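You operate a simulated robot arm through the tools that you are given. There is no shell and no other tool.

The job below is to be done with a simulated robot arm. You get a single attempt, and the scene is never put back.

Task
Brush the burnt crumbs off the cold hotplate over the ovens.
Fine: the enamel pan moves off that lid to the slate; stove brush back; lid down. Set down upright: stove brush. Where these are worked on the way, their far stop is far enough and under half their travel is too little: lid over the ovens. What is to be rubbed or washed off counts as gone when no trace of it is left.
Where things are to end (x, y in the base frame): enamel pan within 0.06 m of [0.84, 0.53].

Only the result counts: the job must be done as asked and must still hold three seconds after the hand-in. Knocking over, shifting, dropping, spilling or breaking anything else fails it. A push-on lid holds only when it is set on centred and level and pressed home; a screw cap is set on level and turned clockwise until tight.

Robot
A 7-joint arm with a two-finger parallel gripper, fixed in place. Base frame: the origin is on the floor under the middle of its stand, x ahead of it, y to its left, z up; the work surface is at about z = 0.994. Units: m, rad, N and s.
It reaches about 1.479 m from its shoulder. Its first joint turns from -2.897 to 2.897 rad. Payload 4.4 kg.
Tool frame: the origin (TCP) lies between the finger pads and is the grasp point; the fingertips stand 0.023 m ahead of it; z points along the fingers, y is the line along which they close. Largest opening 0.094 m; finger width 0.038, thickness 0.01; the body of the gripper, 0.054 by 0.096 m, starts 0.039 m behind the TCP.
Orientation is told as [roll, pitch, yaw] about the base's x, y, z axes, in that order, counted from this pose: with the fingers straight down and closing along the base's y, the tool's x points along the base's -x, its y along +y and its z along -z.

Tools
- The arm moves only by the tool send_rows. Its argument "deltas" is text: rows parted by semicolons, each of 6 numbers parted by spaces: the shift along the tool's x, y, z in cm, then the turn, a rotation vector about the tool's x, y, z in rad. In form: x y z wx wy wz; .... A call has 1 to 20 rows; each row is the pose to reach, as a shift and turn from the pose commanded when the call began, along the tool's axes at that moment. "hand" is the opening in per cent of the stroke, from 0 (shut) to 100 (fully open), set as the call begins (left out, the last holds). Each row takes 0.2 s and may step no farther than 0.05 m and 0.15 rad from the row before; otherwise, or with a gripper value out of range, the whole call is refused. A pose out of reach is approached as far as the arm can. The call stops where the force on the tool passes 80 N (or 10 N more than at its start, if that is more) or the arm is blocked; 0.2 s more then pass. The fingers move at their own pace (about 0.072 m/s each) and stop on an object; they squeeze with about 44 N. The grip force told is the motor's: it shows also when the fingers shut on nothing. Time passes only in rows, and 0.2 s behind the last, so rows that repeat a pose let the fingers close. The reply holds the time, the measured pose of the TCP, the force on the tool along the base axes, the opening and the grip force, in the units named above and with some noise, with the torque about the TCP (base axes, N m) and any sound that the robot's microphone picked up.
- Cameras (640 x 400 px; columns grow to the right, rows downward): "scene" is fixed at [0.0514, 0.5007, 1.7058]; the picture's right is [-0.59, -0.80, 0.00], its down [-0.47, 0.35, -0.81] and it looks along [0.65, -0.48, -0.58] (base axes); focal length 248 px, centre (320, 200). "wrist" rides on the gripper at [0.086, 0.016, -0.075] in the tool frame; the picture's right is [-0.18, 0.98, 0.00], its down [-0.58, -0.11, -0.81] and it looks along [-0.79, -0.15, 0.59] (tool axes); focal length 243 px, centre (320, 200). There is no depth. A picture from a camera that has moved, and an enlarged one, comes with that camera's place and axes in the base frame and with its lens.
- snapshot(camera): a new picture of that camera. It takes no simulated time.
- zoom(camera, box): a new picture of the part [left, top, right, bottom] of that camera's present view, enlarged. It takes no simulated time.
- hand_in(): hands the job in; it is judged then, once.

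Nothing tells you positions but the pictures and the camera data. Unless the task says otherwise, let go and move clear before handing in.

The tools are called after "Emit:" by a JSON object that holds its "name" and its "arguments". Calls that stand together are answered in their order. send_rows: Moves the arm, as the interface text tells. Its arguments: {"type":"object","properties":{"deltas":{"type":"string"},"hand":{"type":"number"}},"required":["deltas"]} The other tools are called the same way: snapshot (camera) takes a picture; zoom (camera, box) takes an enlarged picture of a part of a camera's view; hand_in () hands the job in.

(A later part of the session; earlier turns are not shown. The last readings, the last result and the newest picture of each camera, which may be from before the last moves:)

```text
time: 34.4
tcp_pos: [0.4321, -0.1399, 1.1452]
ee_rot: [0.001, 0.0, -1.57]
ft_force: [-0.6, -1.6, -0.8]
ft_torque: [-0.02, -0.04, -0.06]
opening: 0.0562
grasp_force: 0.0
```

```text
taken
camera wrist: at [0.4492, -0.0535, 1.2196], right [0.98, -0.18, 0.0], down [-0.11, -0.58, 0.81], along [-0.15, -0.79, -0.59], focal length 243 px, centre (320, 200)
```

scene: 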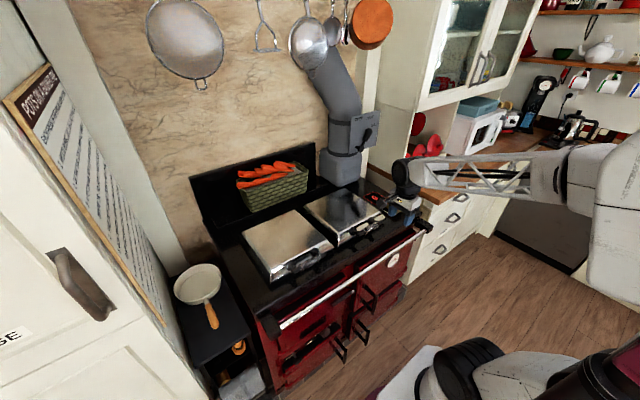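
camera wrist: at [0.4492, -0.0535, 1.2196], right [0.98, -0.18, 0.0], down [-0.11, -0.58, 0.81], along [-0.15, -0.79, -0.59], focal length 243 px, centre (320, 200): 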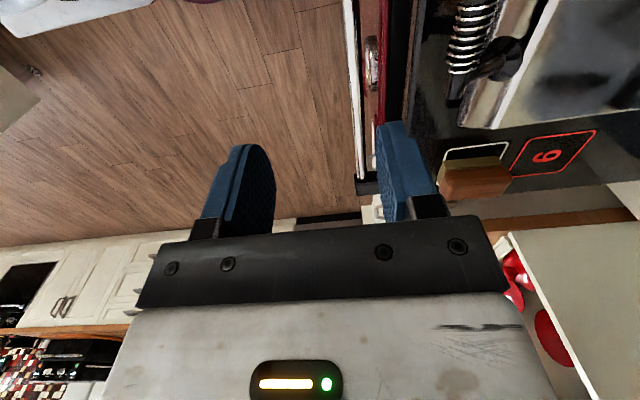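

The yaw worked. Now I'll tilt the fingers about 45° forward.

Emit:
{"name": "send_rows", "arguments": {"deltas": "0 0 0 -0.13 0 0; 0 0 0 -0.26 0 0; 0 0 0 -0.39 0 0; 0 0 0 -0.52 0 0; 0 0 0 -0.65 0 0; 0 0 0 -0.785 0 0; 0 0 0 -0.785 0 0", "hand": 65}}

Emit:
{"name": "snapshot", "arguments": {"camera": "scene"}}

Emit:
{"name": "snapshot", "arguments": {"camera": "wrist"}}

```text
time: 36.0
tcp_pos: [0.4333, -0.1409, 1.1449]
ee_rot: [0.785, -0.001, -1.57]
ft_force: [-0.4, -1.0, 0.0]
ft_torque: [-0.01, 0.01, -0.02]
opening: 0.0611
grasp_force: 0.0
```

```text
taken
```

scene: 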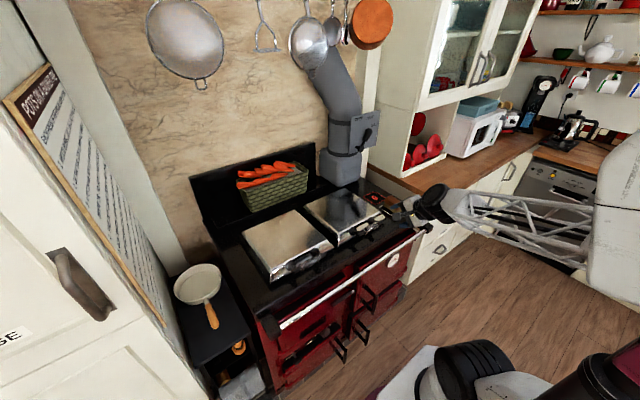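

```text
taken
camera wrist: at [0.3919, -0.0544, 1.2091], right [0.69, -0.18, 0.7], down [-0.65, -0.58, 0.49], along [0.31, -0.79, -0.52], focal length 243 px, centre (320, 200)
```

wrist: 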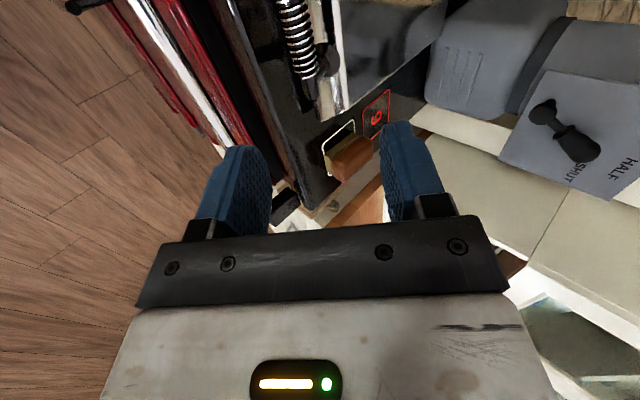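

I'll move to about 8 cm short of the bar along the finger direction and check the alignment.

Emit:
{"name": "send_rows", "arguments": {"deltas": "0.1 -0.7 3.5 0 0 0; 0.2 -1.4 7 0 0 0; 0.4 -2.2 10.7 0 0 0; 0.4 -2.2 10.7 0 0 0"}}

Emit:
{"name": "snapshot", "arguments": {"camera": "wrist"}}

Emit:
{"name": "zoom", "arguments": {"camera": "scene", "box": [320, 180, 440, 260]}}

```text
time: 37.0
tcp_pos: [0.4908, -0.1382, 1.052]
ee_rot: [0.786, 0.0, -1.57]
ft_force: [0.2, 0.1, 0.5]
ft_torque: [-0.02, 0.01, -0.01]
opening: 0.0611
grasp_force: 0.0
```

```text
taken
camera wrist: at [0.4496, -0.0532, 1.1171], right [0.7, -0.18, 0.69], down [-0.65, -0.58, 0.49], along [0.31, -0.79, -0.52], focal length 243 px, centre (320, 200)
```

wrist: 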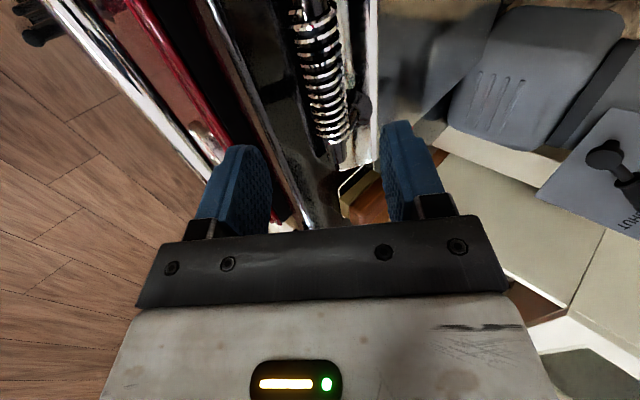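

```text
5.00 times, centred on (380, 220) of scene
camera zoom: at [0.0514, 0.5007, 1.7058], right [-0.59, -0.8, 0.0], down [-0.47, 0.35, -0.81], along [0.65, -0.48, -0.58], focal length 1243 px, centre (20, 100)
```

zoom: 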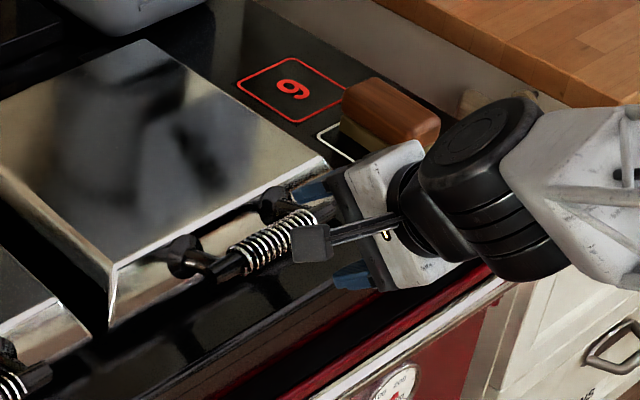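

The bar lies right on the tool axis. I'll advance about 7 cm so it sits between the pads.

Emit:
{"name": "send_rows", "arguments": {"deltas": "0 0.2 3 0 0 0; 0 0.3 5 0 0 0; 0 0.3 7 0 0 0; 0 0.3 7 0 0 0"}}

Emit:
{"name": "snapshot", "arguments": {"camera": "wrist"}}

Emit:
{"name": "zoom", "arguments": {"camera": "scene", "box": [320, 180, 440, 260]}}

```text
time: 38.0
tcp_pos: [0.5461, -0.1365, 1.0082]
ee_rot: [0.787, -0.002, -1.57]
ft_force: [1.2, 0.4, 0.9]
ft_torque: [0.05, 0.01, -0.01]
opening: 0.0612
grasp_force: 0.0
```

```text
taken
camera wrist: at [0.5045, -0.0504, 1.0724], right [0.7, -0.18, 0.69], down [-0.65, -0.58, 0.49], along [0.31, -0.79, -0.52], focal length 243 px, centre (320, 200)
```

wrist: 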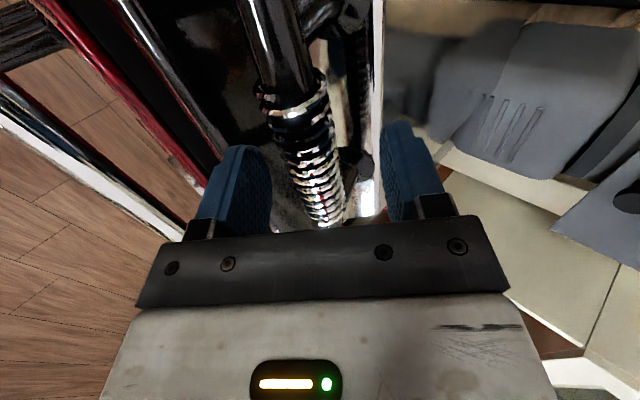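

```text
5.00 times, centred on (380, 220) of scene
camera zoom: at [0.0514, 0.5007, 1.7058], right [-0.59, -0.8, 0.0], down [-0.47, 0.35, -0.81], along [0.65, -0.48, -0.58], focal length 1243 px, centre (20, 100)
```

zoom: 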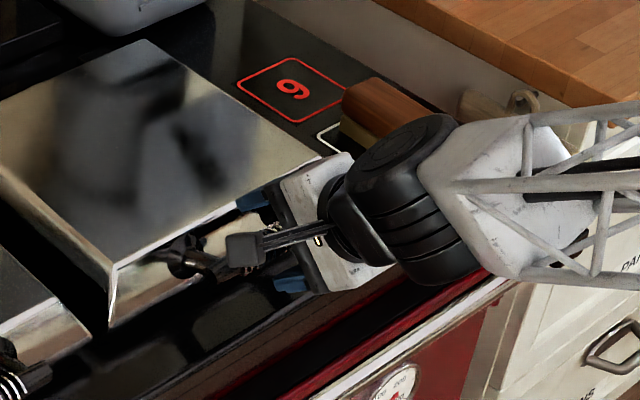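

The coil sits at the TCP between the pads. I'll close on it.

Emit:
{"name": "send_rows", "arguments": {"deltas": "0 0 0 0 0 0; 0 0 0 0 0 0; 0 0 0 0 0 0; 0 0 0 0 0 0", "hand": 0}}

Emit:
{"name": "snapshot", "arguments": {"camera": "wrist"}}

```text
time: 39.0
tcp_pos: [0.545, -0.1354, 1.0075]
ee_rot: [0.784, 0.001, -1.568]
ft_force: [-59.0, 5.0, -9.1]
ft_torque: [0.51, 0.85, -0.21]
opening: 0.024
grasp_force: 44.6
```

```text
taken
camera wrist: at [0.5034, -0.0502, 1.0719], right [0.7, -0.18, 0.69], down [-0.65, -0.58, 0.49], along [0.31, -0.79, -0.52], focal length 243 px, centre (320, 200)
```

wrist: 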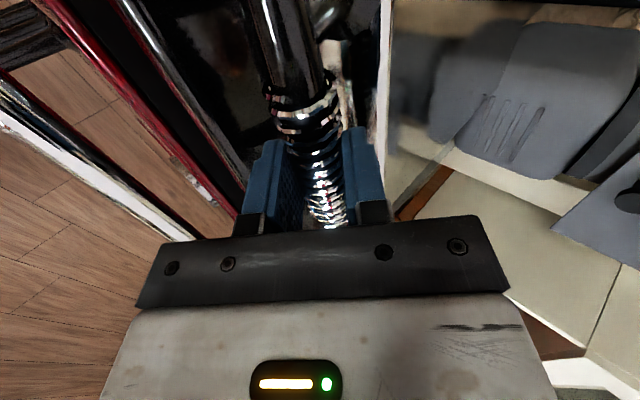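

The grip loads the arm with about 59 N along -x, so the bar is slightly off-centre. I'll shift a few millimetres to relieve that.

Emit:
{"name": "send_rows", "arguments": {"deltas": "0 -0.1 -0.1 0 0 0; 0 -0.2 -0.2 0 0 0; 0 -0.2 -0.2 0 0 0"}}

```text
time: 39.8
tcp_pos: [0.5435, -0.1351, 1.0094]
ee_rot: [0.789, -0.002, -1.571]
ft_force: [42.6, -5.2, -6.0]
ft_torque: [0.15, -0.27, -0.29]
opening: 0.0239
grasp_force: 45.4
```

The arm is very stiff, so a tight grip on a hinged bar would fight the arc. I'll cage the bar loosely instead: open slightly so the lower finger lifts and the bar can slide and turn freely.

Emit:
{"name": "send_rows", "arguments": {"deltas": "0 0.05 0.05 0 0 0; 0 0.08 0.08 0 0 0; 0 0.08 0.08 0 0 0", "hand": 33}}

Emit:
{"name": "zoom", "arguments": {"camera": "scene", "box": [320, 180, 440, 260]}}

```text
time: 40.6
tcp_pos: [0.5422, -0.1364, 1.0063]
ee_rot: [0.786, 0.0, -1.568]
ft_force: [0.4, -0.4, -0.1]
ft_torque: [0.0, -0.01, -0.01]
opening: 0.0305
grasp_force: 0.1
```

```text
5.00 times, centred on (380, 220) of scene
camera zoom: at [0.0514, 0.5007, 1.7058], right [-0.59, -0.8, 0.0], down [-0.47, 0.35, -0.81], along [0.65, -0.48, -0.58], focal length 1243 px, centre (20, 100)
```

zoom: 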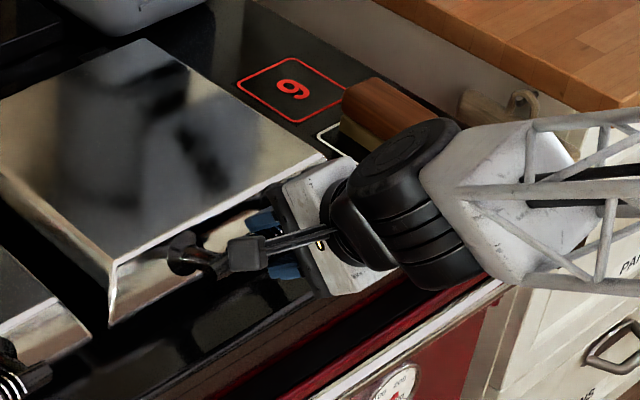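

The bar is caged with about 6 mm of play and no load. I'll try the first 15° of opening along an arc about an assumed hinge at x ≈ 0.875, z ≈ 0.945.

Emit:
{"name": "send_rows", "arguments": {"deltas": "0 1.23 -0.78 0.026 0 0; 0 2.47 -1.55 0.0524 0 0; 0 3.76 -2.22 0.0785 0 0; 0 5.05 -2.89 0.1047 0 0; 0 6.4 -3.44 0.131 0 0; 0 7.74 -3.99 0.1571 0 0; 0 7.74 -3.99 0.1571 0 0"}}

Emit:
{"name": "snapshot", "arguments": {"camera": "scene"}}

Emit:
{"name": "snapshot", "arguments": {"camera": "wrist"}}

Emit:
{"name": "zoom", "arguments": {"camera": "scene", "box": [300, 160, 420, 240]}}

```text
time: 42.2
tcp_pos: [0.5679, -0.1347, 1.0886]
ee_rot: [0.629, 0.0, -1.57]
ft_force: [-23.8, -5.1, -7.2]
ft_torque: [-0.12, 0.61, -0.03]
opening: 0.0414
grasp_force: 11.4
```

```text
taken
```

scene: 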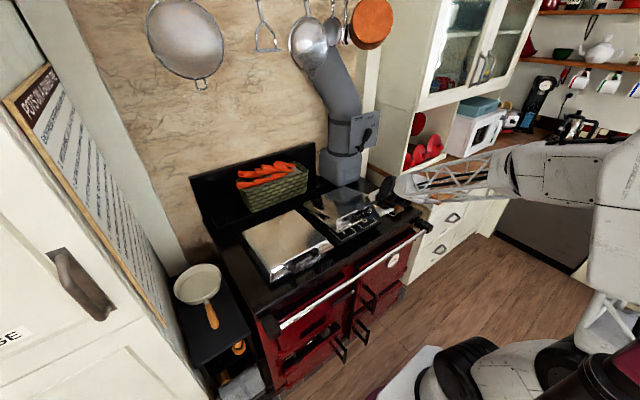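

```text
taken
camera wrist: at [0.5372, -0.0483, 1.1591], right [0.8, -0.18, 0.58], down [-0.56, -0.58, 0.59], along [0.23, -0.79, -0.57], focal length 243 px, centre (320, 200)
```

wrist: 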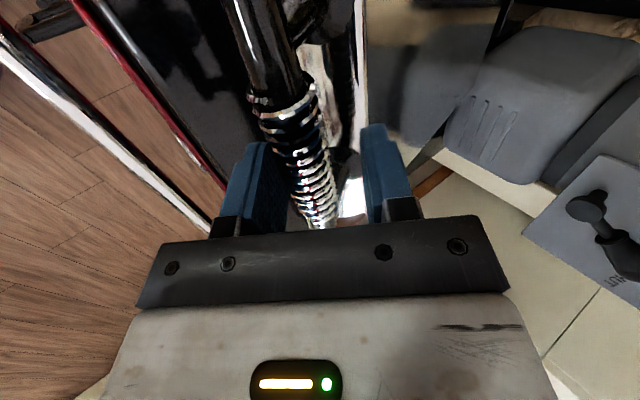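

```text
5.00 times, centred on (360, 200) of scene
camera zoom: at [0.0514, 0.5007, 1.7058], right [-0.59, -0.8, 0.0], down [-0.47, 0.35, -0.81], along [0.65, -0.48, -0.58], focal length 1243 px, centre (120, 200)
```

zoom: 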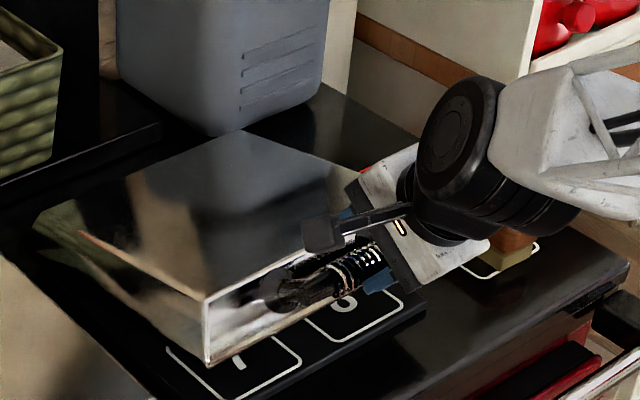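

The lid is lifting (about 24 N on the lower finger), but its weight pushed the loosely held fingers open to 4 cm. I'll set a smaller opening for a firmer cage and continue along the arc.

Emit:
{"name": "send_rows", "arguments": {"deltas": "0 0 0 0 0 0; 0 0.7 -0.5 0.018 0 0; 0 1.43 -1.02 0.0367 0 0; 0 2.7 -1.65 0.063 0 0; 0 4.05 -2.27 0.089 0 0; 0 5.4 -2.8 0.115 0 0; 0 6.78 -3.29 0.1414 0 0; 0 8.2 -3.7 0.168 0 0; 0 9.58 -4.09 0.1937 0 0; 0 9.58 -4.09 0.1937 0 0", "hand": 18}}

Emit:
{"name": "snapshot", "arguments": {"camera": "wrist"}}

Emit:
{"name": "zoom", "arguments": {"camera": "scene", "box": [300, 140, 420, 240]}}

```text
time: 44.4
tcp_pos: [0.6236, -0.135, 1.178]
ee_rot: [0.434, 0.0, -1.57]
ft_force: [-17.3, -3.9, -1.8]
ft_torque: [-0.04, 0.26, -0.29]
opening: 0.0243
grasp_force: 8.0
```

```text
taken
camera wrist: at [0.6061, -0.049, 1.2525], right [0.89, -0.18, 0.41], down [-0.44, -0.58, 0.69], along [0.12, -0.79, -0.6], focal length 243 px, centre (320, 200)
```

wrist: 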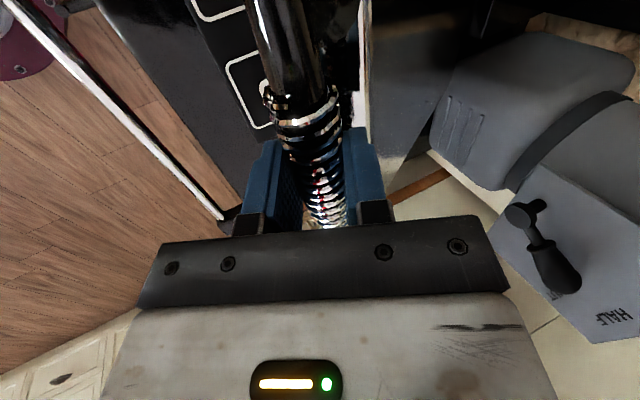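

```text
4.00 times, centred on (360, 190) of scene
camera zoom: at [0.0514, 0.5007, 1.7058], right [-0.59, -0.8, 0.0], down [-0.47, 0.35, -0.81], along [0.65, -0.48, -0.58], focal length 994 px, centre (160, 240)
```

zoom: 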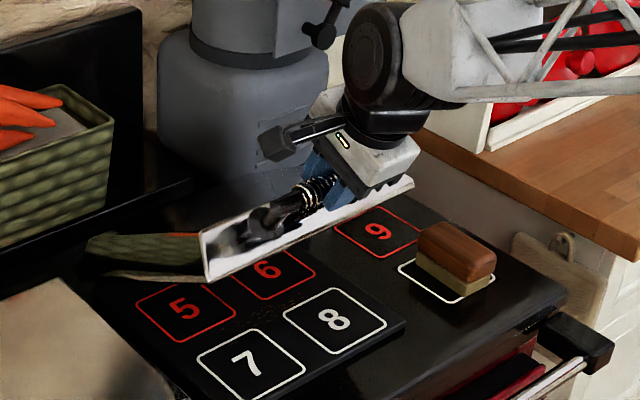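

The hinge fits at about (0.876, 0.954) with a bar radius of 0.328 m. The lid is about 33° open, and underneath is a flat plate marked 5–8. I'll keep following the arc.

Emit:
{"name": "send_rows", "arguments": {"deltas": "0 1.93 -0.8 0.039 0 0; 0 3.86 -1.5 0.0785 0 0; 0 5.85 -2.0 0.115 0 0; 0 7.85 -2.44 0.1518 0 0; 0 9.88 -2.7 0.188 0 0; 0 11.91 -2.88 0.2251 0 0; 0 13.96 -2.9 0.262 0 0; 0 16.01 -2.83 0.2985 0 0; 0 18.03 -2.6 0.335 0 0; 0 20.05 -2.3 0.3718 0 0; 0 20.05 -2.3 0.3718 0 0"}}

Emit:
{"name": "snapshot", "arguments": {"camera": "wrist"}}

Emit:
{"name": "snapshot", "arguments": {"camera": "scene"}}

Emit:
{"name": "zoom", "arguments": {"camera": "scene", "box": [290, 120, 410, 240]}}

```text
time: 46.8
tcp_pos: [0.7958, -0.1351, 1.2859]
ee_rot: [0.064, 0.0, -1.569]
ft_force: [-13.1, 2.0, 26.6]
ft_torque: [0.3, 0.13, -0.33]
opening: 0.0236
grasp_force: 44.7
```

```text
taken
camera wrist: at [0.8073, -0.0502, 1.3614], right [0.98, -0.18, 0.06], down [-0.16, -0.58, 0.8], along [-0.11, -0.79, -0.6], focal length 243 px, centre (320, 200)
```

wrist: 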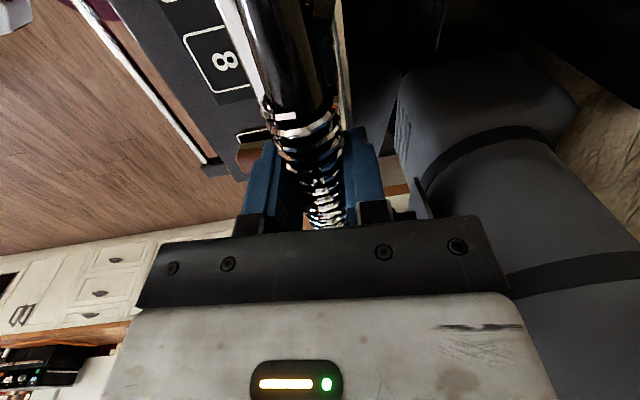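

```text
taken
```

scene: 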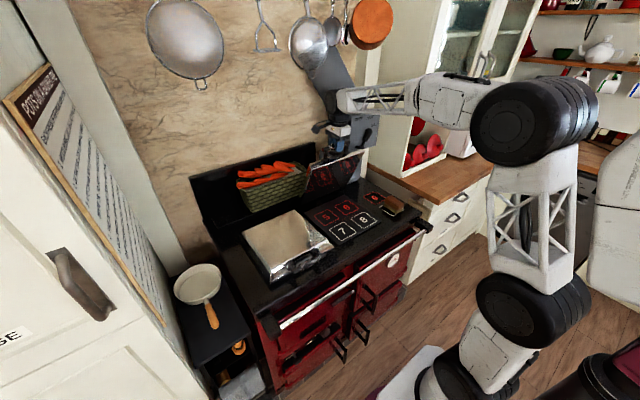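

```text
3.33 times, centred on (350, 180) of scene
camera zoom: at [0.0514, 0.5007, 1.7058], right [-0.59, -0.8, 0.0], down [-0.47, 0.35, -0.81], along [0.65, -0.48, -0.58], focal length 828 px, centre (220, 267)
```

zoom: 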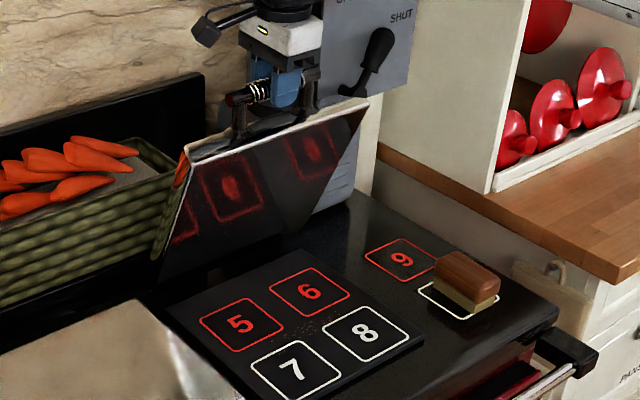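

The lid is about 68° open and the fingers are now squeezing hard. I'll loosen slightly and continue in smaller steps, watching for the far stop.

Emit:
{"name": "send_rows", "arguments": {"deltas": "0 0 -0.1 0 0 0; 0 1.0 -0.25 0.018 0 0; 0 2.0 -0.35 0.037 0 0; 0 3.0 -0.42 0.055 0 0; 0 4.07 -0.5 0.0733 0 0; 0 4.07 -0.5 0.0733 0 0", "hand": 28}}

Emit:
{"name": "zoom", "arguments": {"camera": "scene", "box": [290, 120, 410, 240]}}

```text
time: 48.2
tcp_pos: [0.8358, -0.1359, 1.2922]
ee_rot: [-0.013, 0.001, -1.571]
ft_force: [-6.9, -0.9, -2.5]
ft_torque: [0.04, -0.04, -0.12]
opening: 0.0291
grasp_force: 3.4
```

```text
3.33 times, centred on (350, 180) of scene
camera zoom: at [0.0514, 0.5007, 1.7058], right [-0.59, -0.8, 0.0], down [-0.47, 0.35, -0.81], along [0.65, -0.48, -0.58], focal length 828 px, centre (220, 267)
```

zoom: 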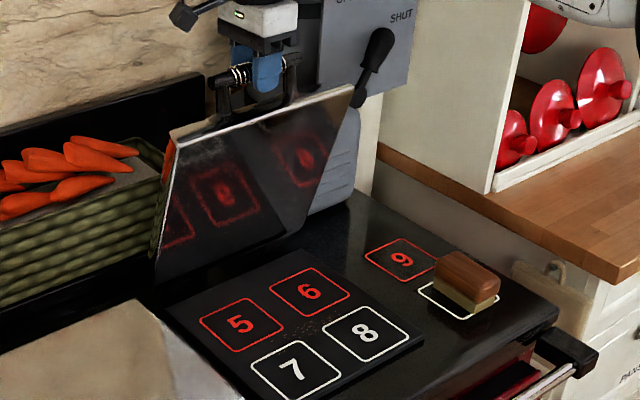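

The lid is about 75° open with low force. I'll keep going in 1 cm steps until the stop shows in the force.

Emit:
{"name": "send_rows", "arguments": {"deltas": "0 1.0 -0.12 0.018 0 0; 0 2.0 -0.2 0.037 0 0; 0 2.0 -0.2 0.037 0 0"}}

Emit:
{"name": "send_rows", "arguments": {"deltas": "0 1.0 -0.05 0.018 0 0; 0 2.0 -0.05 0.037 0 0; 0 2.0 -0.05 0.037 0 0"}}

Emit:
{"name": "zoom", "arguments": {"camera": "scene", "box": [290, 120, 410, 240]}}

```text
time: 49.0
tcp_pos: [0.8554, -0.1362, 1.2944]
ee_rot: [-0.048, -0.002, -1.57]
ft_force: [-7.1, -2.7, 1.9]
ft_torque: [0.0, 0.06, -0.08]
opening: 0.03
grasp_force: 3.9
```

```text
time: 49.8
tcp_pos: [0.8755, -0.1356, 1.2925]
ee_rot: [-0.086, -0.001, -1.569]
ft_force: [-5.7, 1.9, 1.8]
ft_torque: [-0.03, 0.01, -0.11]
opening: 0.0288
grasp_force: 3.2
```

```text
3.33 times, centred on (350, 180) of scene
camera zoom: at [0.0514, 0.5007, 1.7058], right [-0.59, -0.8, 0.0], down [-0.47, 0.35, -0.81], along [0.65, -0.48, -0.58], focal length 828 px, centre (220, 267)
```

zoom: 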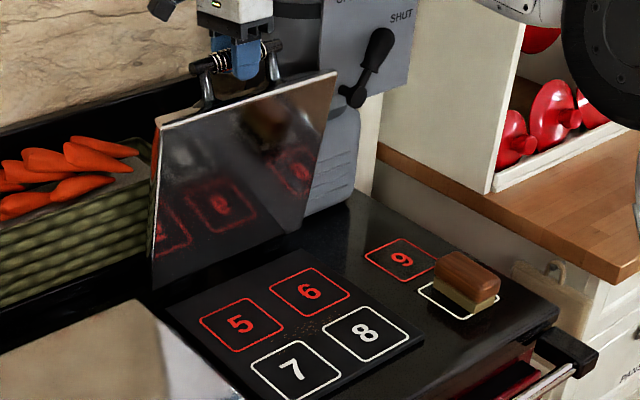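

The lid is near 82° with only about 6 N needed. I'll go on toward the stop.

Emit:
{"name": "send_rows", "arguments": {"deltas": "0 1.0 0.03 0.018 0 0; 0 2.0 0.08 0.037 0 0; 0 2.0 0.08 0.037 0 0"}}

Emit:
{"name": "send_rows", "arguments": {"deltas": "0 1.0 0.1 0.018 0 0; 0 1.0 0.1 0.018 0 0"}}

Emit:
{"name": "zoom", "arguments": {"camera": "scene", "box": [290, 120, 410, 240]}}

```text
time: 50.6
tcp_pos: [0.8948, -0.136, 1.2896]
ee_rot: [-0.123, 0.001, -1.571]
ft_force: [-23.3, -2.7, 0.9]
ft_torque: [-0.04, -0.16, -0.04]
opening: 0.0361
grasp_force: 11.6
```

```text
time: 51.2
tcp_pos: [0.9042, -0.135, 1.2885]
ee_rot: [-0.138, -0.001, -1.571]
ft_force: [-62.3, -15.1, 16.2]
ft_torque: [0.57, -0.16, 0.28]
opening: 0.0541
grasp_force: 31.5
```

```text
3.33 times, centred on (350, 180) of scene
camera zoom: at [0.0514, 0.5007, 1.7058], right [-0.59, -0.8, 0.0], down [-0.47, 0.35, -0.81], along [0.65, -0.48, -0.58], focal length 828 px, centre (220, 267)
```

zoom: 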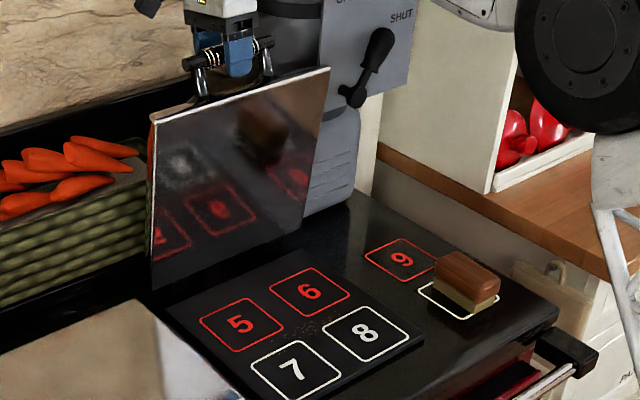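

The stop has been reached at about 84–85° open. I'll back off the push, open the fingers and see whether the lid stays up.

Emit:
{"name": "send_rows", "arguments": {"deltas": "0 -0.6 0 0 0 0; 0 -1.2 0 0 0 0; 0 -1.2 0 0 0 0"}}

Emit:
{"name": "send_rows", "arguments": {"deltas": "0 0 0 0 0 0; 0 0 0 0 0 0; 0 0 0 0 0 0", "hand": 50}}

Emit:
{"name": "zoom", "arguments": {"camera": "scene", "box": [290, 120, 410, 240]}}

Emit:
{"name": "snapshot", "arguments": {"camera": "wrist"}}

```text
time: 52.0
tcp_pos: [0.894, -0.1338, 1.2892]
ee_rot: [-0.14, 0.001, -1.569]
ft_force: [-17.2, 4.5, 6.0]
ft_torque: [-0.16, -0.05, -0.21]
opening: 0.0342
grasp_force: 8.6
```

```text
time: 52.8
tcp_pos: [0.8939, -0.1343, 1.2877]
ee_rot: [-0.14, 0.0, -1.57]
ft_force: [0.0, -0.3, -0.8]
ft_torque: [0.01, 0.02, 0.0]
opening: 0.047
grasp_force: 0.1
```

```text
3.33 times, centred on (350, 180) of scene
camera zoom: at [0.0514, 0.5007, 1.7058], right [-0.59, -0.8, 0.0], down [-0.47, 0.35, -0.81], along [0.65, -0.48, -0.58], focal length 828 px, centre (220, 267)
```

zoom: 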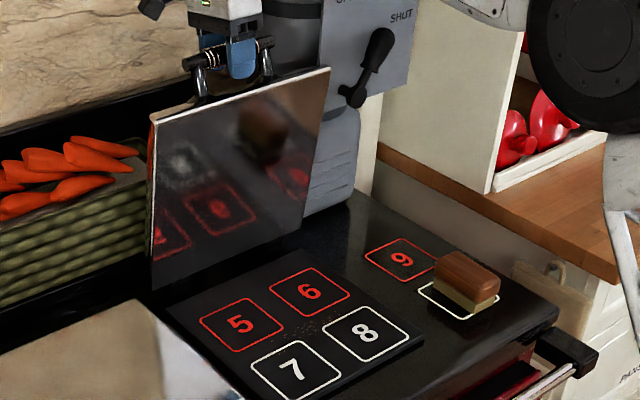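

```text
taken
camera wrist: at [0.9203, -0.049, 1.361], right [0.97, -0.18, -0.14], down [0.01, -0.58, 0.81], along [-0.23, -0.79, -0.57], focal length 243 px, centre (320, 200)
```

wrist: 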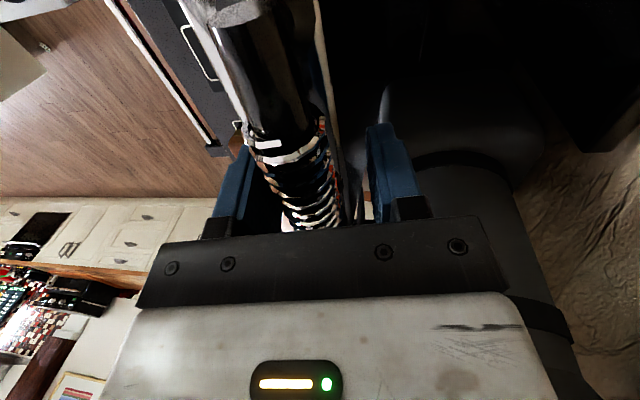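

The lid stays up with no load on the tool. I'll centre the fingers on the bar and withdraw straight back, then check that the lid still holds.

Emit:
{"name": "send_rows", "arguments": {"deltas": "0 -0.6 0 0 0 0; 0 -0.6 -2 0 0 0; 0 -0.6 -5 0 0 0; 0 -0.6 -9 0 0 0; 0 -0.6 -12 0 0 0; 0 -0.6 -12 0 0 0", "hand": 60}}

Emit:
{"name": "snapshot", "arguments": {"camera": "scene"}}

Emit:
{"name": "snapshot", "arguments": {"camera": "wrist"}}

```text
time: 54.4
tcp_pos: [0.8999, -0.1303, 1.3271]
ee_rot: [-0.268, 0.018, -1.567]
ft_force: [0.2, 0.4, -0.1]
ft_torque: [-0.03, 0.0, -0.01]
opening: 0.0563
grasp_force: 0.1
stopped in row 6: the arm was blocked; the commanded pose is now the measured one
```

```text
taken
```

scene: 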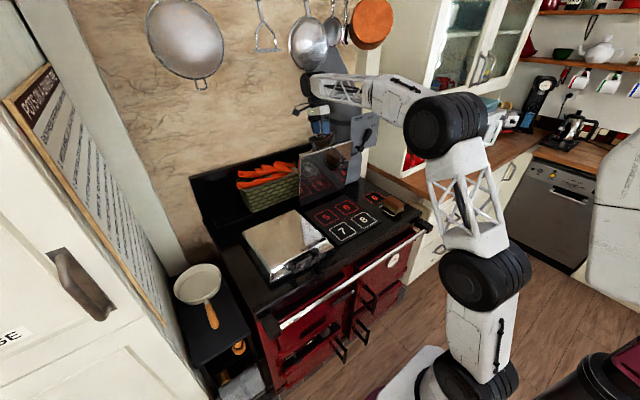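

```text
taken
camera wrist: at [0.9345, -0.0452, 1.3963], right [0.95, -0.18, -0.26], down [0.11, -0.6, 0.8], along [-0.3, -0.78, -0.55], focal length 243 px, centre (320, 200)
```

wrist: 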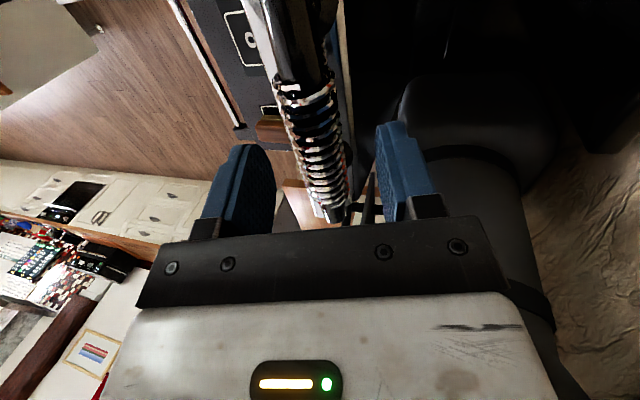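

The arm hit a joint limit (no contact force), but the fingertips have already cleared the bar and the lid stays open. I'll rotate the fingers back toward straight down while rising and retreating.

Emit:
{"name": "send_rows", "arguments": {"deltas": "0 -0.8 -2.9 -0.1 0 0; 0 -3.5 -3.2 -0.2 0 0; 0 -6.15 -3.5 -0.27 0 0; 0 -9 -3.3 -0.27 0 0; 0 -12 -3.1 -0.27 0 0; 0 -12 -3.1 -0.27 0 0"}}

Emit:
{"name": "snapshot", "arguments": {"camera": "wrist"}}

Emit:
{"name": "zoom", "arguments": {"camera": "scene", "box": [290, 120, 410, 240]}}

```text
time: 55.8
tcp_pos: [0.7878, -0.133, 1.3882]
ee_rot: [0.005, 0.018, -1.566]
ft_force: [-0.4, 0.3, -0.3]
ft_torque: [0.01, -0.02, 0.01]
opening: 0.0566
grasp_force: 0.0
```

```text
taken
camera wrist: at [0.8041, -0.0476, 1.4649], right [0.98, -0.18, 0.0], down [-0.11, -0.6, 0.8], along [-0.14, -0.78, -0.61], focal length 243 px, centre (320, 200)
```

wrist: 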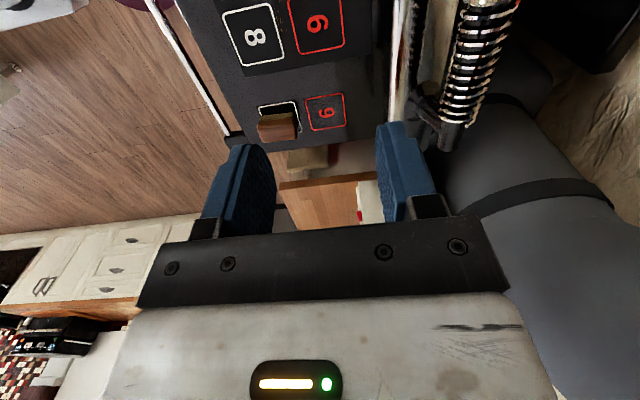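

```text
3.33 times, centred on (350, 180) of scene
camera zoom: at [0.0514, 0.5007, 1.7058], right [-0.59, -0.8, 0.0], down [-0.47, 0.35, -0.81], along [0.65, -0.48, -0.58], focal length 828 px, centre (220, 267)
```

zoom: 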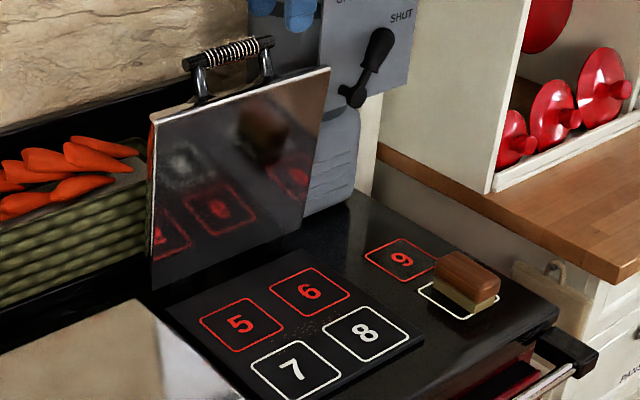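

The lid stands open by itself. Next I'll examine the plate for crumbs and the brush in detail.

Emit:
{"name": "zoom", "arguments": {"camera": "scene", "box": [305, 185, 385, 245]}}

Emit:
{"name": "zoom", "arguments": {"camera": "scene", "box": [365, 180, 425, 220]}}

Emit:
{"name": "zoom", "arguments": {"camera": "wrist", "box": [200, 0, 400, 160]}}

```text
6.67 times, centred on (345, 215) of scene
camera zoom: at [0.0514, 0.5007, 1.7058], right [-0.59, -0.8, 0.0], down [-0.47, 0.35, -0.81], along [0.65, -0.48, -0.58], focal length 1657 px, centre (153, 100)
```

zoom: 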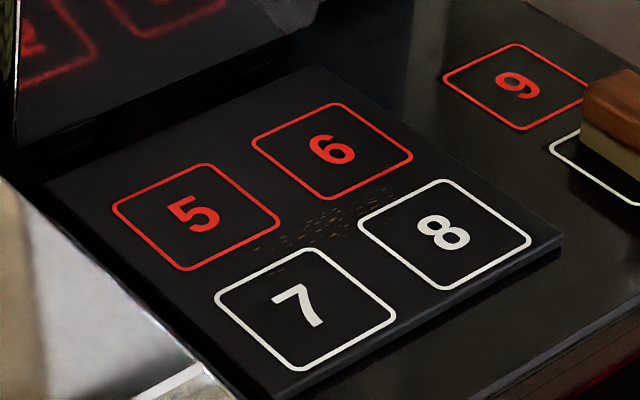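

```text
10.00 times, centred on (395, 200) of scene
camera zoom: at [0.0514, 0.5007, 1.7058], right [-0.59, -0.8, 0.0], down [-0.47, 0.35, -0.81], along [0.65, -0.48, -0.58], focal length 2485 px, centre (-430, 200)
```

zoom: 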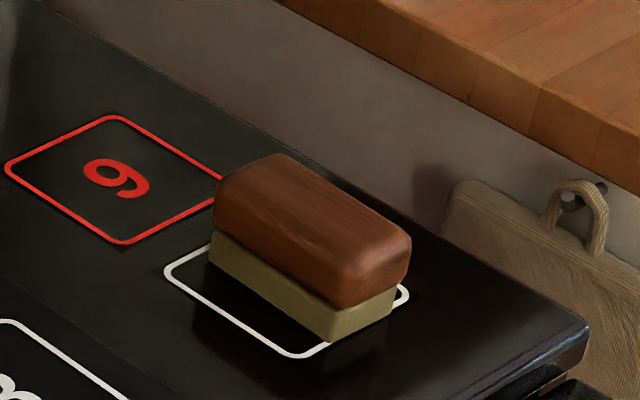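

```text
2.50 times, centred on (300, 80) of wrist
camera zoom: at [0.8041, -0.0476, 1.4649], right [0.98, -0.18, 0.0], down [-0.11, -0.6, 0.8], along [-0.14, -0.78, -0.61], focal length 606 px, centre (370, 500)
```

zoom: 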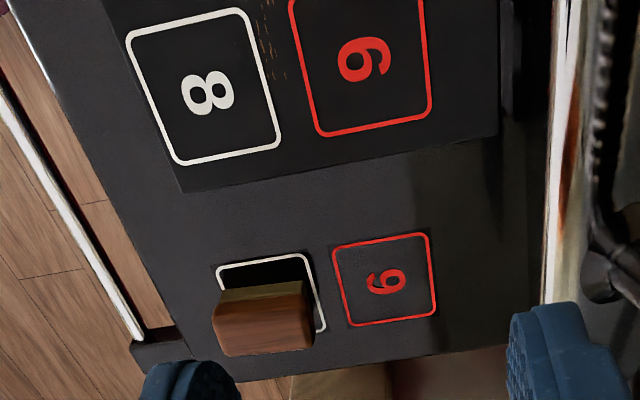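

The crumbs lie in a band between the front and back pairs of squares. The brush stands in the white outline with its long side along x. I'll turn the gripper back to zero yaw and move above this area for exact measurements.

Emit:
{"name": "send_rows", "arguments": {"deltas": "-1 -2.7 0 0 0 -0.143; -2 -5.4 0 0 0 -0.286; -3 -8.1 0 0 0 -0.429; -4 -10.8 0 0 0 -0.571; -5 -13.5 0.5 0 0 -0.714; -6 -16.2 1 0 0 -0.857; -7 -18.9 2 0 0 -1.0; -8 -21.6 3 0 0 -1.143; -9 -24.3 5 0 0 -1.286; -10 -27 7 0 0 -1.43; -11 -28 8 0 0 -1.566; -11 -28 8 0 0 -1.566"}}

Emit:
{"name": "snapshot", "arguments": {"camera": "wrist"}}

```text
time: 58.4
tcp_pos: [0.5125, -0.2449, 1.304]
ee_rot: [0.019, -0.004, 0.001]
ft_force: [0.4, 0.7, -0.3]
ft_torque: [-0.04, -0.01, -0.01]
opening: 0.0565
grasp_force: 0.1
```

```text
taken
camera wrist: at [0.4251, -0.231, 1.3798], right [0.18, 0.98, 0.02], down [0.58, -0.12, 0.81], along [0.79, -0.14, -0.59], focal length 243 px, centre (320, 200)
```

wrist: 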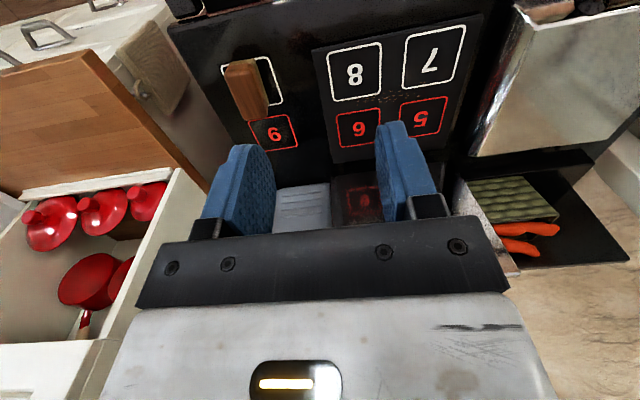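

I'll level the small roll error and move above the brush for a close look.

Emit:
{"name": "send_rows", "arguments": {"deltas": "-2.2 -2.5 2.5 0.019 0.004 0; -4.4 -5 5 0.019 0.004 0; -6.6 -7.5 7.5 0.019 0.004 0; -8.8 -10 10 0.019 0.004 0; -11 -12.5 12.5 0.019 0.004 0; -13.2 -15 15.4 0.019 0.004 0; -13.2 -15 15.4 0.019 0.004 0", "hand": 100}}

Emit:
{"name": "snapshot", "arguments": {"camera": "wrist"}}

Emit:
{"name": "zoom", "arguments": {"camera": "wrist", "box": [240, 0, 400, 110]}}

Emit:
{"name": "zoom", "arguments": {"camera": "scene", "box": [340, 150, 440, 230]}}

```text
time: 60.0
tcp_pos: [0.6449, -0.3864, 1.1519]
ee_rot: [-0.002, -0.001, 0.0]
ft_force: [1.0, 0.2, -0.3]
ft_torque: [-0.04, 0.02, 0.03]
opening: 0.0938
grasp_force: 0.0
```

```text
taken
camera wrist: at [0.5588, -0.3719, 1.2272], right [0.18, 0.98, 0.0], down [0.58, -0.11, 0.81], along [0.79, -0.15, -0.59], focal length 243 px, centre (320, 200)
```

wrist: 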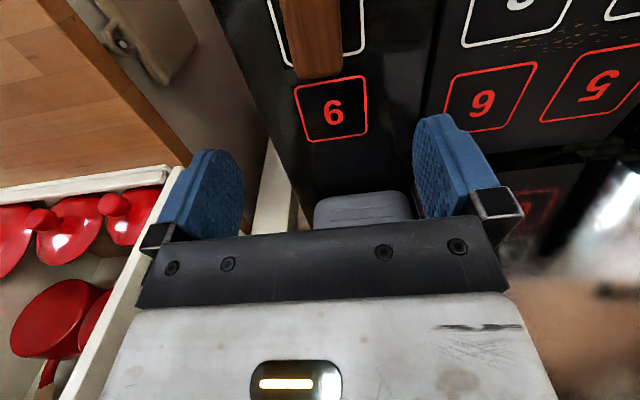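

```text
3.64 times, centred on (320, 55) of wrist
camera zoom: at [0.5588, -0.3719, 1.2272], right [0.18, 0.98, 0.0], down [0.58, -0.11, 0.81], along [0.79, -0.15, -0.59], focal length 882 px, centre (320, 727)
```

zoom: 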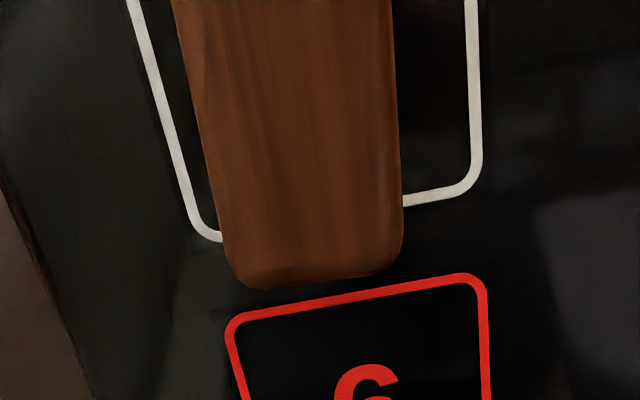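

```text
5.00 times, centred on (390, 190) of scene
camera zoom: at [0.0514, 0.5007, 1.7058], right [-0.59, -0.8, 0.0], down [-0.47, 0.35, -0.81], along [0.65, -0.48, -0.58], focal length 1243 px, centre (-30, 250)
```

zoom: 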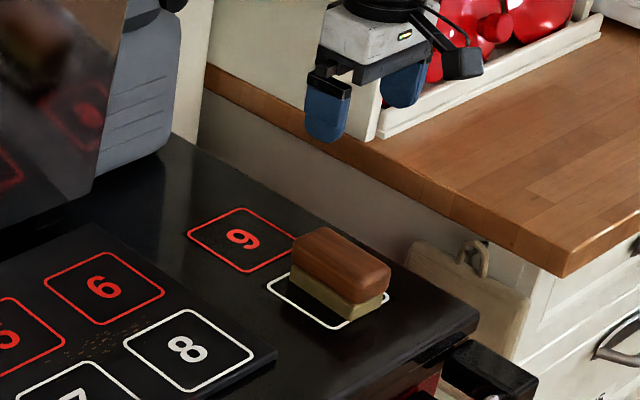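

I'll back up 7 cm to see the whole brush.

Emit:
{"name": "send_rows", "arguments": {"deltas": "3.5 -0.4 0 0 0 0; 7 -0.7 0 0 0 0; 7 -0.7 0 0 0 0"}}

Emit:
{"name": "zoom", "arguments": {"camera": "wrist", "box": [220, 0, 420, 130]}}

Emit:
{"name": "zoom", "arguments": {"camera": "wrist", "box": [400, 0, 640, 150]}}

```text
time: 60.8
tcp_pos: [0.5762, -0.3934, 1.1509]
ee_rot: [-0.001, 0.001, 0.0]
ft_force: [0.0, 0.2, 0.6]
ft_torque: [0.01, 0.0, -0.02]
opening: 0.094
grasp_force: 0.1
```

```text
3.08 times, centred on (320, 65) of wrist
camera zoom: at [0.4902, -0.3791, 1.2259], right [0.18, 0.98, 0.0], down [0.58, -0.11, 0.81], along [0.79, -0.15, -0.59], focal length 746 px, centre (320, 615)
```

zoom: 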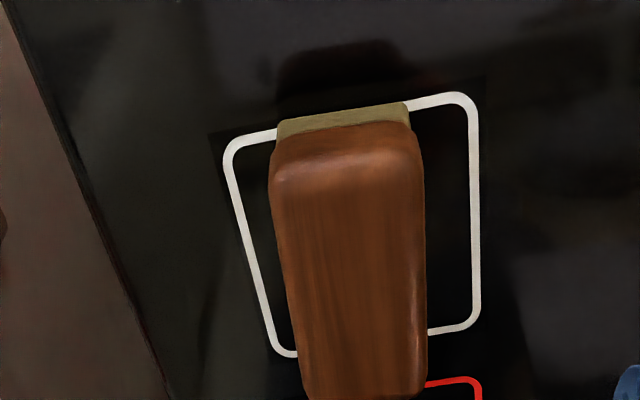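

```text
2.67 times, centred on (520, 75) of wrist
camera zoom: at [0.4902, -0.3791, 1.2259], right [0.18, 0.98, 0.0], down [0.58, -0.11, 0.81], along [0.79, -0.15, -0.59], focal length 647 px, centre (-213, 533)
```

zoom: 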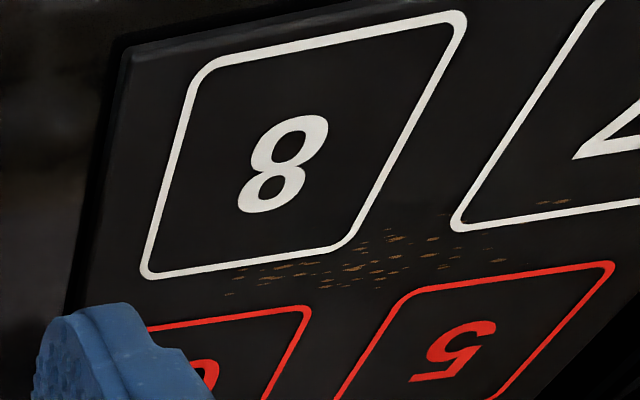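

The hob is at z ≈ 0.925 and the plate top at ≈ 0.944. The brush is centred near (0.643, -0.393), turned about -0.04 rad, with its top at ≈ 0.972. The crumbs lie in a band of x 0.685–0.73, y -0.21 to -0.065. I'll descend over the brush.

Emit:
{"name": "send_rows", "arguments": {"deltas": "-3.3 0.05 2 0 0 0.02; -6.7 0.05 4 0 0 0.04; -6.7 0.05 8 0 0 0.04; -6.7 0.05 11 0 0 0.04; -6.7 0.05 11 0 0 0.04", "hand": 100}}

Emit:
{"name": "snapshot", "arguments": {"camera": "wrist"}}

Emit:
{"name": "zoom", "arguments": {"camera": "scene", "box": [350, 160, 430, 220]}}

```text
time: 62.0
tcp_pos: [0.6432, -0.3943, 1.0404]
ee_rot: [0.001, 0.001, -0.04]
ft_force: [0.0, 0.2, 0.3]
ft_torque: [0.03, -0.02, 0.01]
opening: 0.0942
grasp_force: 0.0
```

```text
taken
camera wrist: at [0.5583, -0.3745, 1.1145], right [0.22, 0.97, 0.0], down [0.58, -0.13, 0.81], along [0.79, -0.18, -0.59], focal length 243 px, centre (320, 200)
```

wrist: 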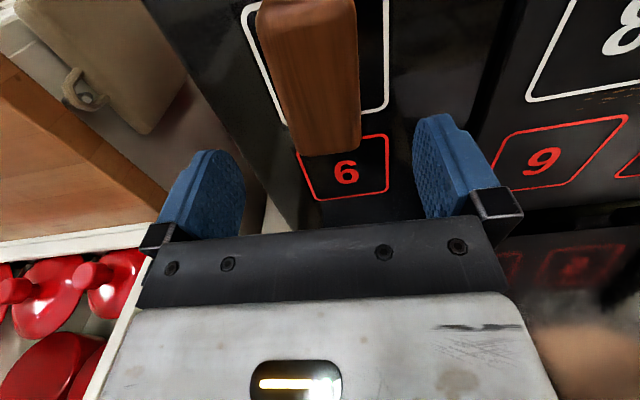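

```text
6.67 times, centred on (390, 190) of scene
camera zoom: at [0.0514, 0.5007, 1.7058], right [-0.59, -0.8, 0.0], down [-0.47, 0.35, -0.81], along [0.65, -0.48, -0.58], focal length 1657 px, centre (-147, 267)
```

zoom: 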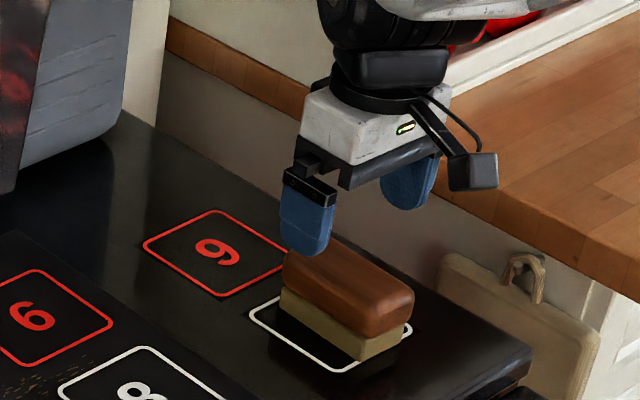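

The brush is centred under the tool axis. I'll descend and grip its wooden block.

Emit:
{"name": "send_rows", "arguments": {"deltas": "0 0 3 0 0 0; 0 0 6 0 0 0; 0 0 7.8 0 0 0; 0 0 7.8 0 0 0"}}

Emit:
{"name": "send_rows", "arguments": {"deltas": "0 0 0 0 0 0; 0 0 0 0 0 0; 0 0 0 0 0 0; 0 0 0 0 0 0", "hand": 0}}

Emit:
{"name": "snapshot", "arguments": {"camera": "wrist"}}

Emit:
{"name": "zoom", "arguments": {"camera": "scene", "box": [350, 160, 430, 220]}}

```text
time: 63.0
tcp_pos: [0.6428, -0.3932, 0.9585]
ee_rot: [-0.002, 0.001, -0.041]
ft_force: [0.7, -0.4, -0.1]
ft_torque: [0.02, 0.03, 0.0]
opening: 0.094
grasp_force: 0.1
```

```text
time: 64.0
tcp_pos: [0.643, -0.3941, 0.9598]
ee_rot: [0.0, 0.001, -0.04]
ft_force: [0.1, 0.8, -0.1]
ft_torque: [0.04, -0.06, -0.02]
opening: 0.0494
grasp_force: 44.3
```

```text
taken
camera wrist: at [0.5576, -0.3741, 1.0342], right [0.22, 0.97, 0.0], down [0.58, -0.13, 0.81], along [0.79, -0.18, -0.59], focal length 243 px, centre (320, 200)
```

wrist: 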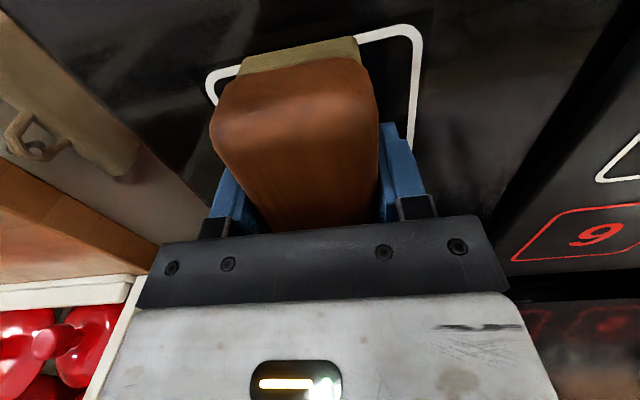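

```text
6.67 times, centred on (390, 190) of scene
camera zoom: at [0.0514, 0.5007, 1.7058], right [-0.59, -0.8, 0.0], down [-0.47, 0.35, -0.81], along [0.65, -0.48, -0.58], focal length 1657 px, centre (-147, 267)
```

zoom: 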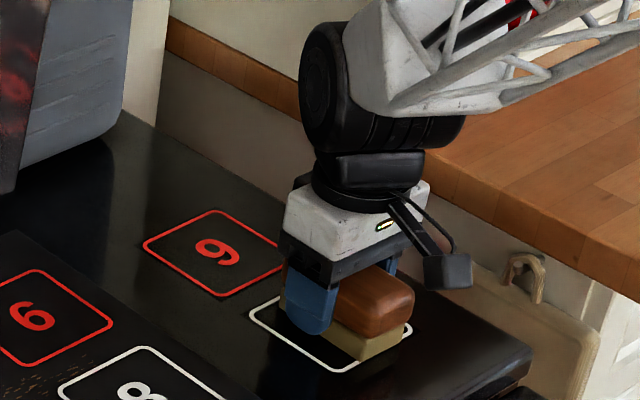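

The brush is gripped; its home pose is TCP (0.643, -0.394, 0.9595), yaw -0.04. I'll lift it straight up.

Emit:
{"name": "send_rows", "arguments": {"deltas": "0 0 -1 0 0 0; 0 0 -3 0 0 0; 0 0 -6 0 0 0; 0 0 -10 0 0 0; 0 0 -10 0 0 0"}}

Emit:
{"name": "snapshot", "arguments": {"camera": "wrist"}}

Emit:
{"name": "zoom", "arguments": {"camera": "scene", "box": [330, 140, 430, 220]}}

```text
time: 65.2
tcp_pos: [0.644, -0.3914, 1.0617]
ee_rot: [0.001, 0.001, -0.041]
ft_force: [-0.2, -0.1, -1.2]
ft_torque: [-0.02, -0.04, -0.05]
opening: 0.0498
grasp_force: 44.0
```

```text
taken
camera wrist: at [0.5585, -0.3733, 1.1376], right [0.22, 0.97, 0.0], down [0.58, -0.13, 0.81], along [0.79, -0.18, -0.59], focal length 243 px, centre (320, 200)
```

wrist: 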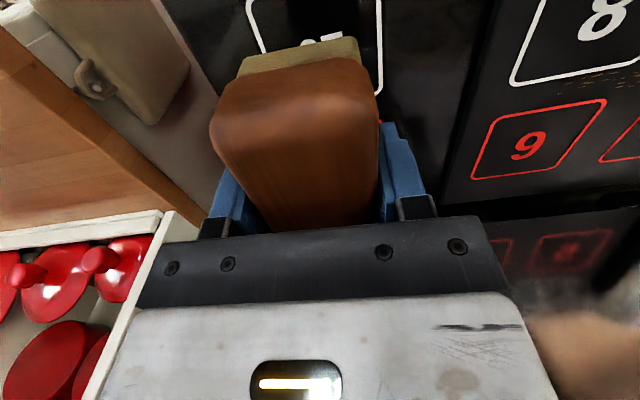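

```text
5.00 times, centred on (380, 180) of scene
camera zoom: at [0.0514, 0.5007, 1.7058], right [-0.59, -0.8, 0.0], down [-0.47, 0.35, -0.81], along [0.65, -0.48, -0.58], focal length 1243 px, centre (20, 300)
```

zoom: 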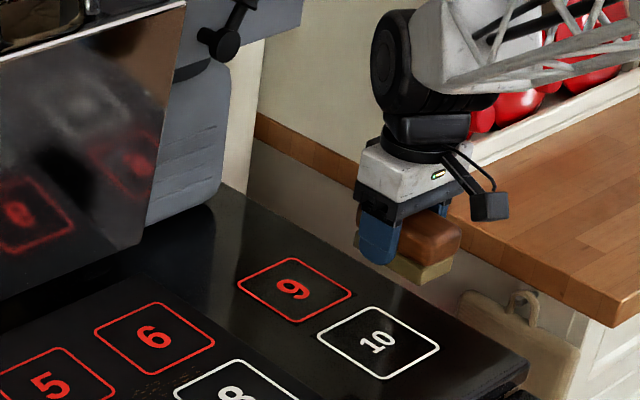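

The brush is held cleanly and its spot is marked "10". Before brushing, I'll zoom in on the plate to map the crumbs.

Emit:
{"name": "zoom", "arguments": {"camera": "scene", "box": [325, 200, 365, 225]}}

Emit:
{"name": "zoom", "arguments": {"camera": "scene", "box": [305, 185, 385, 245]}}

```text
16.00 times, centred on (345, 212) of scene
camera zoom: at [0.0514, 0.5007, 1.7058], right [-0.59, -0.8, 0.0], down [-0.47, 0.35, -0.81], along [0.65, -0.48, -0.58], focal length 3976 px, centre (-80, 0)
```

zoom: 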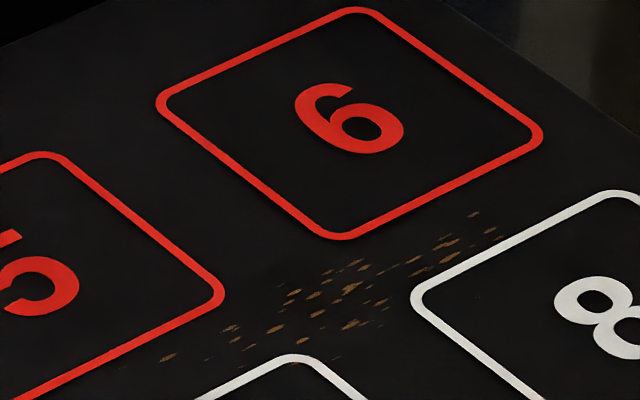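

```text
6.67 times, centred on (345, 215) of scene
camera zoom: at [0.0514, 0.5007, 1.7058], right [-0.59, -0.8, 0.0], down [-0.47, 0.35, -0.81], along [0.65, -0.48, -0.58], focal length 1657 px, centre (153, 100)
```

zoom: 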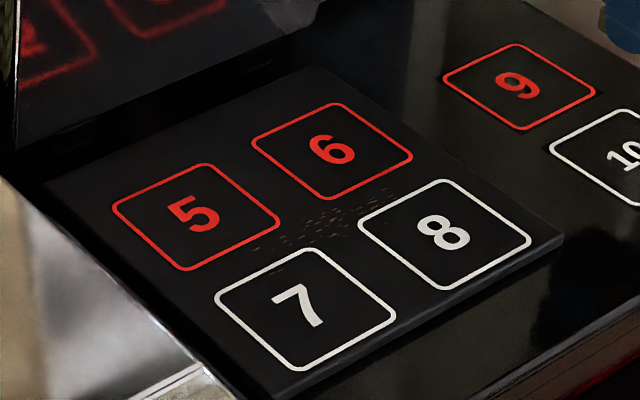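

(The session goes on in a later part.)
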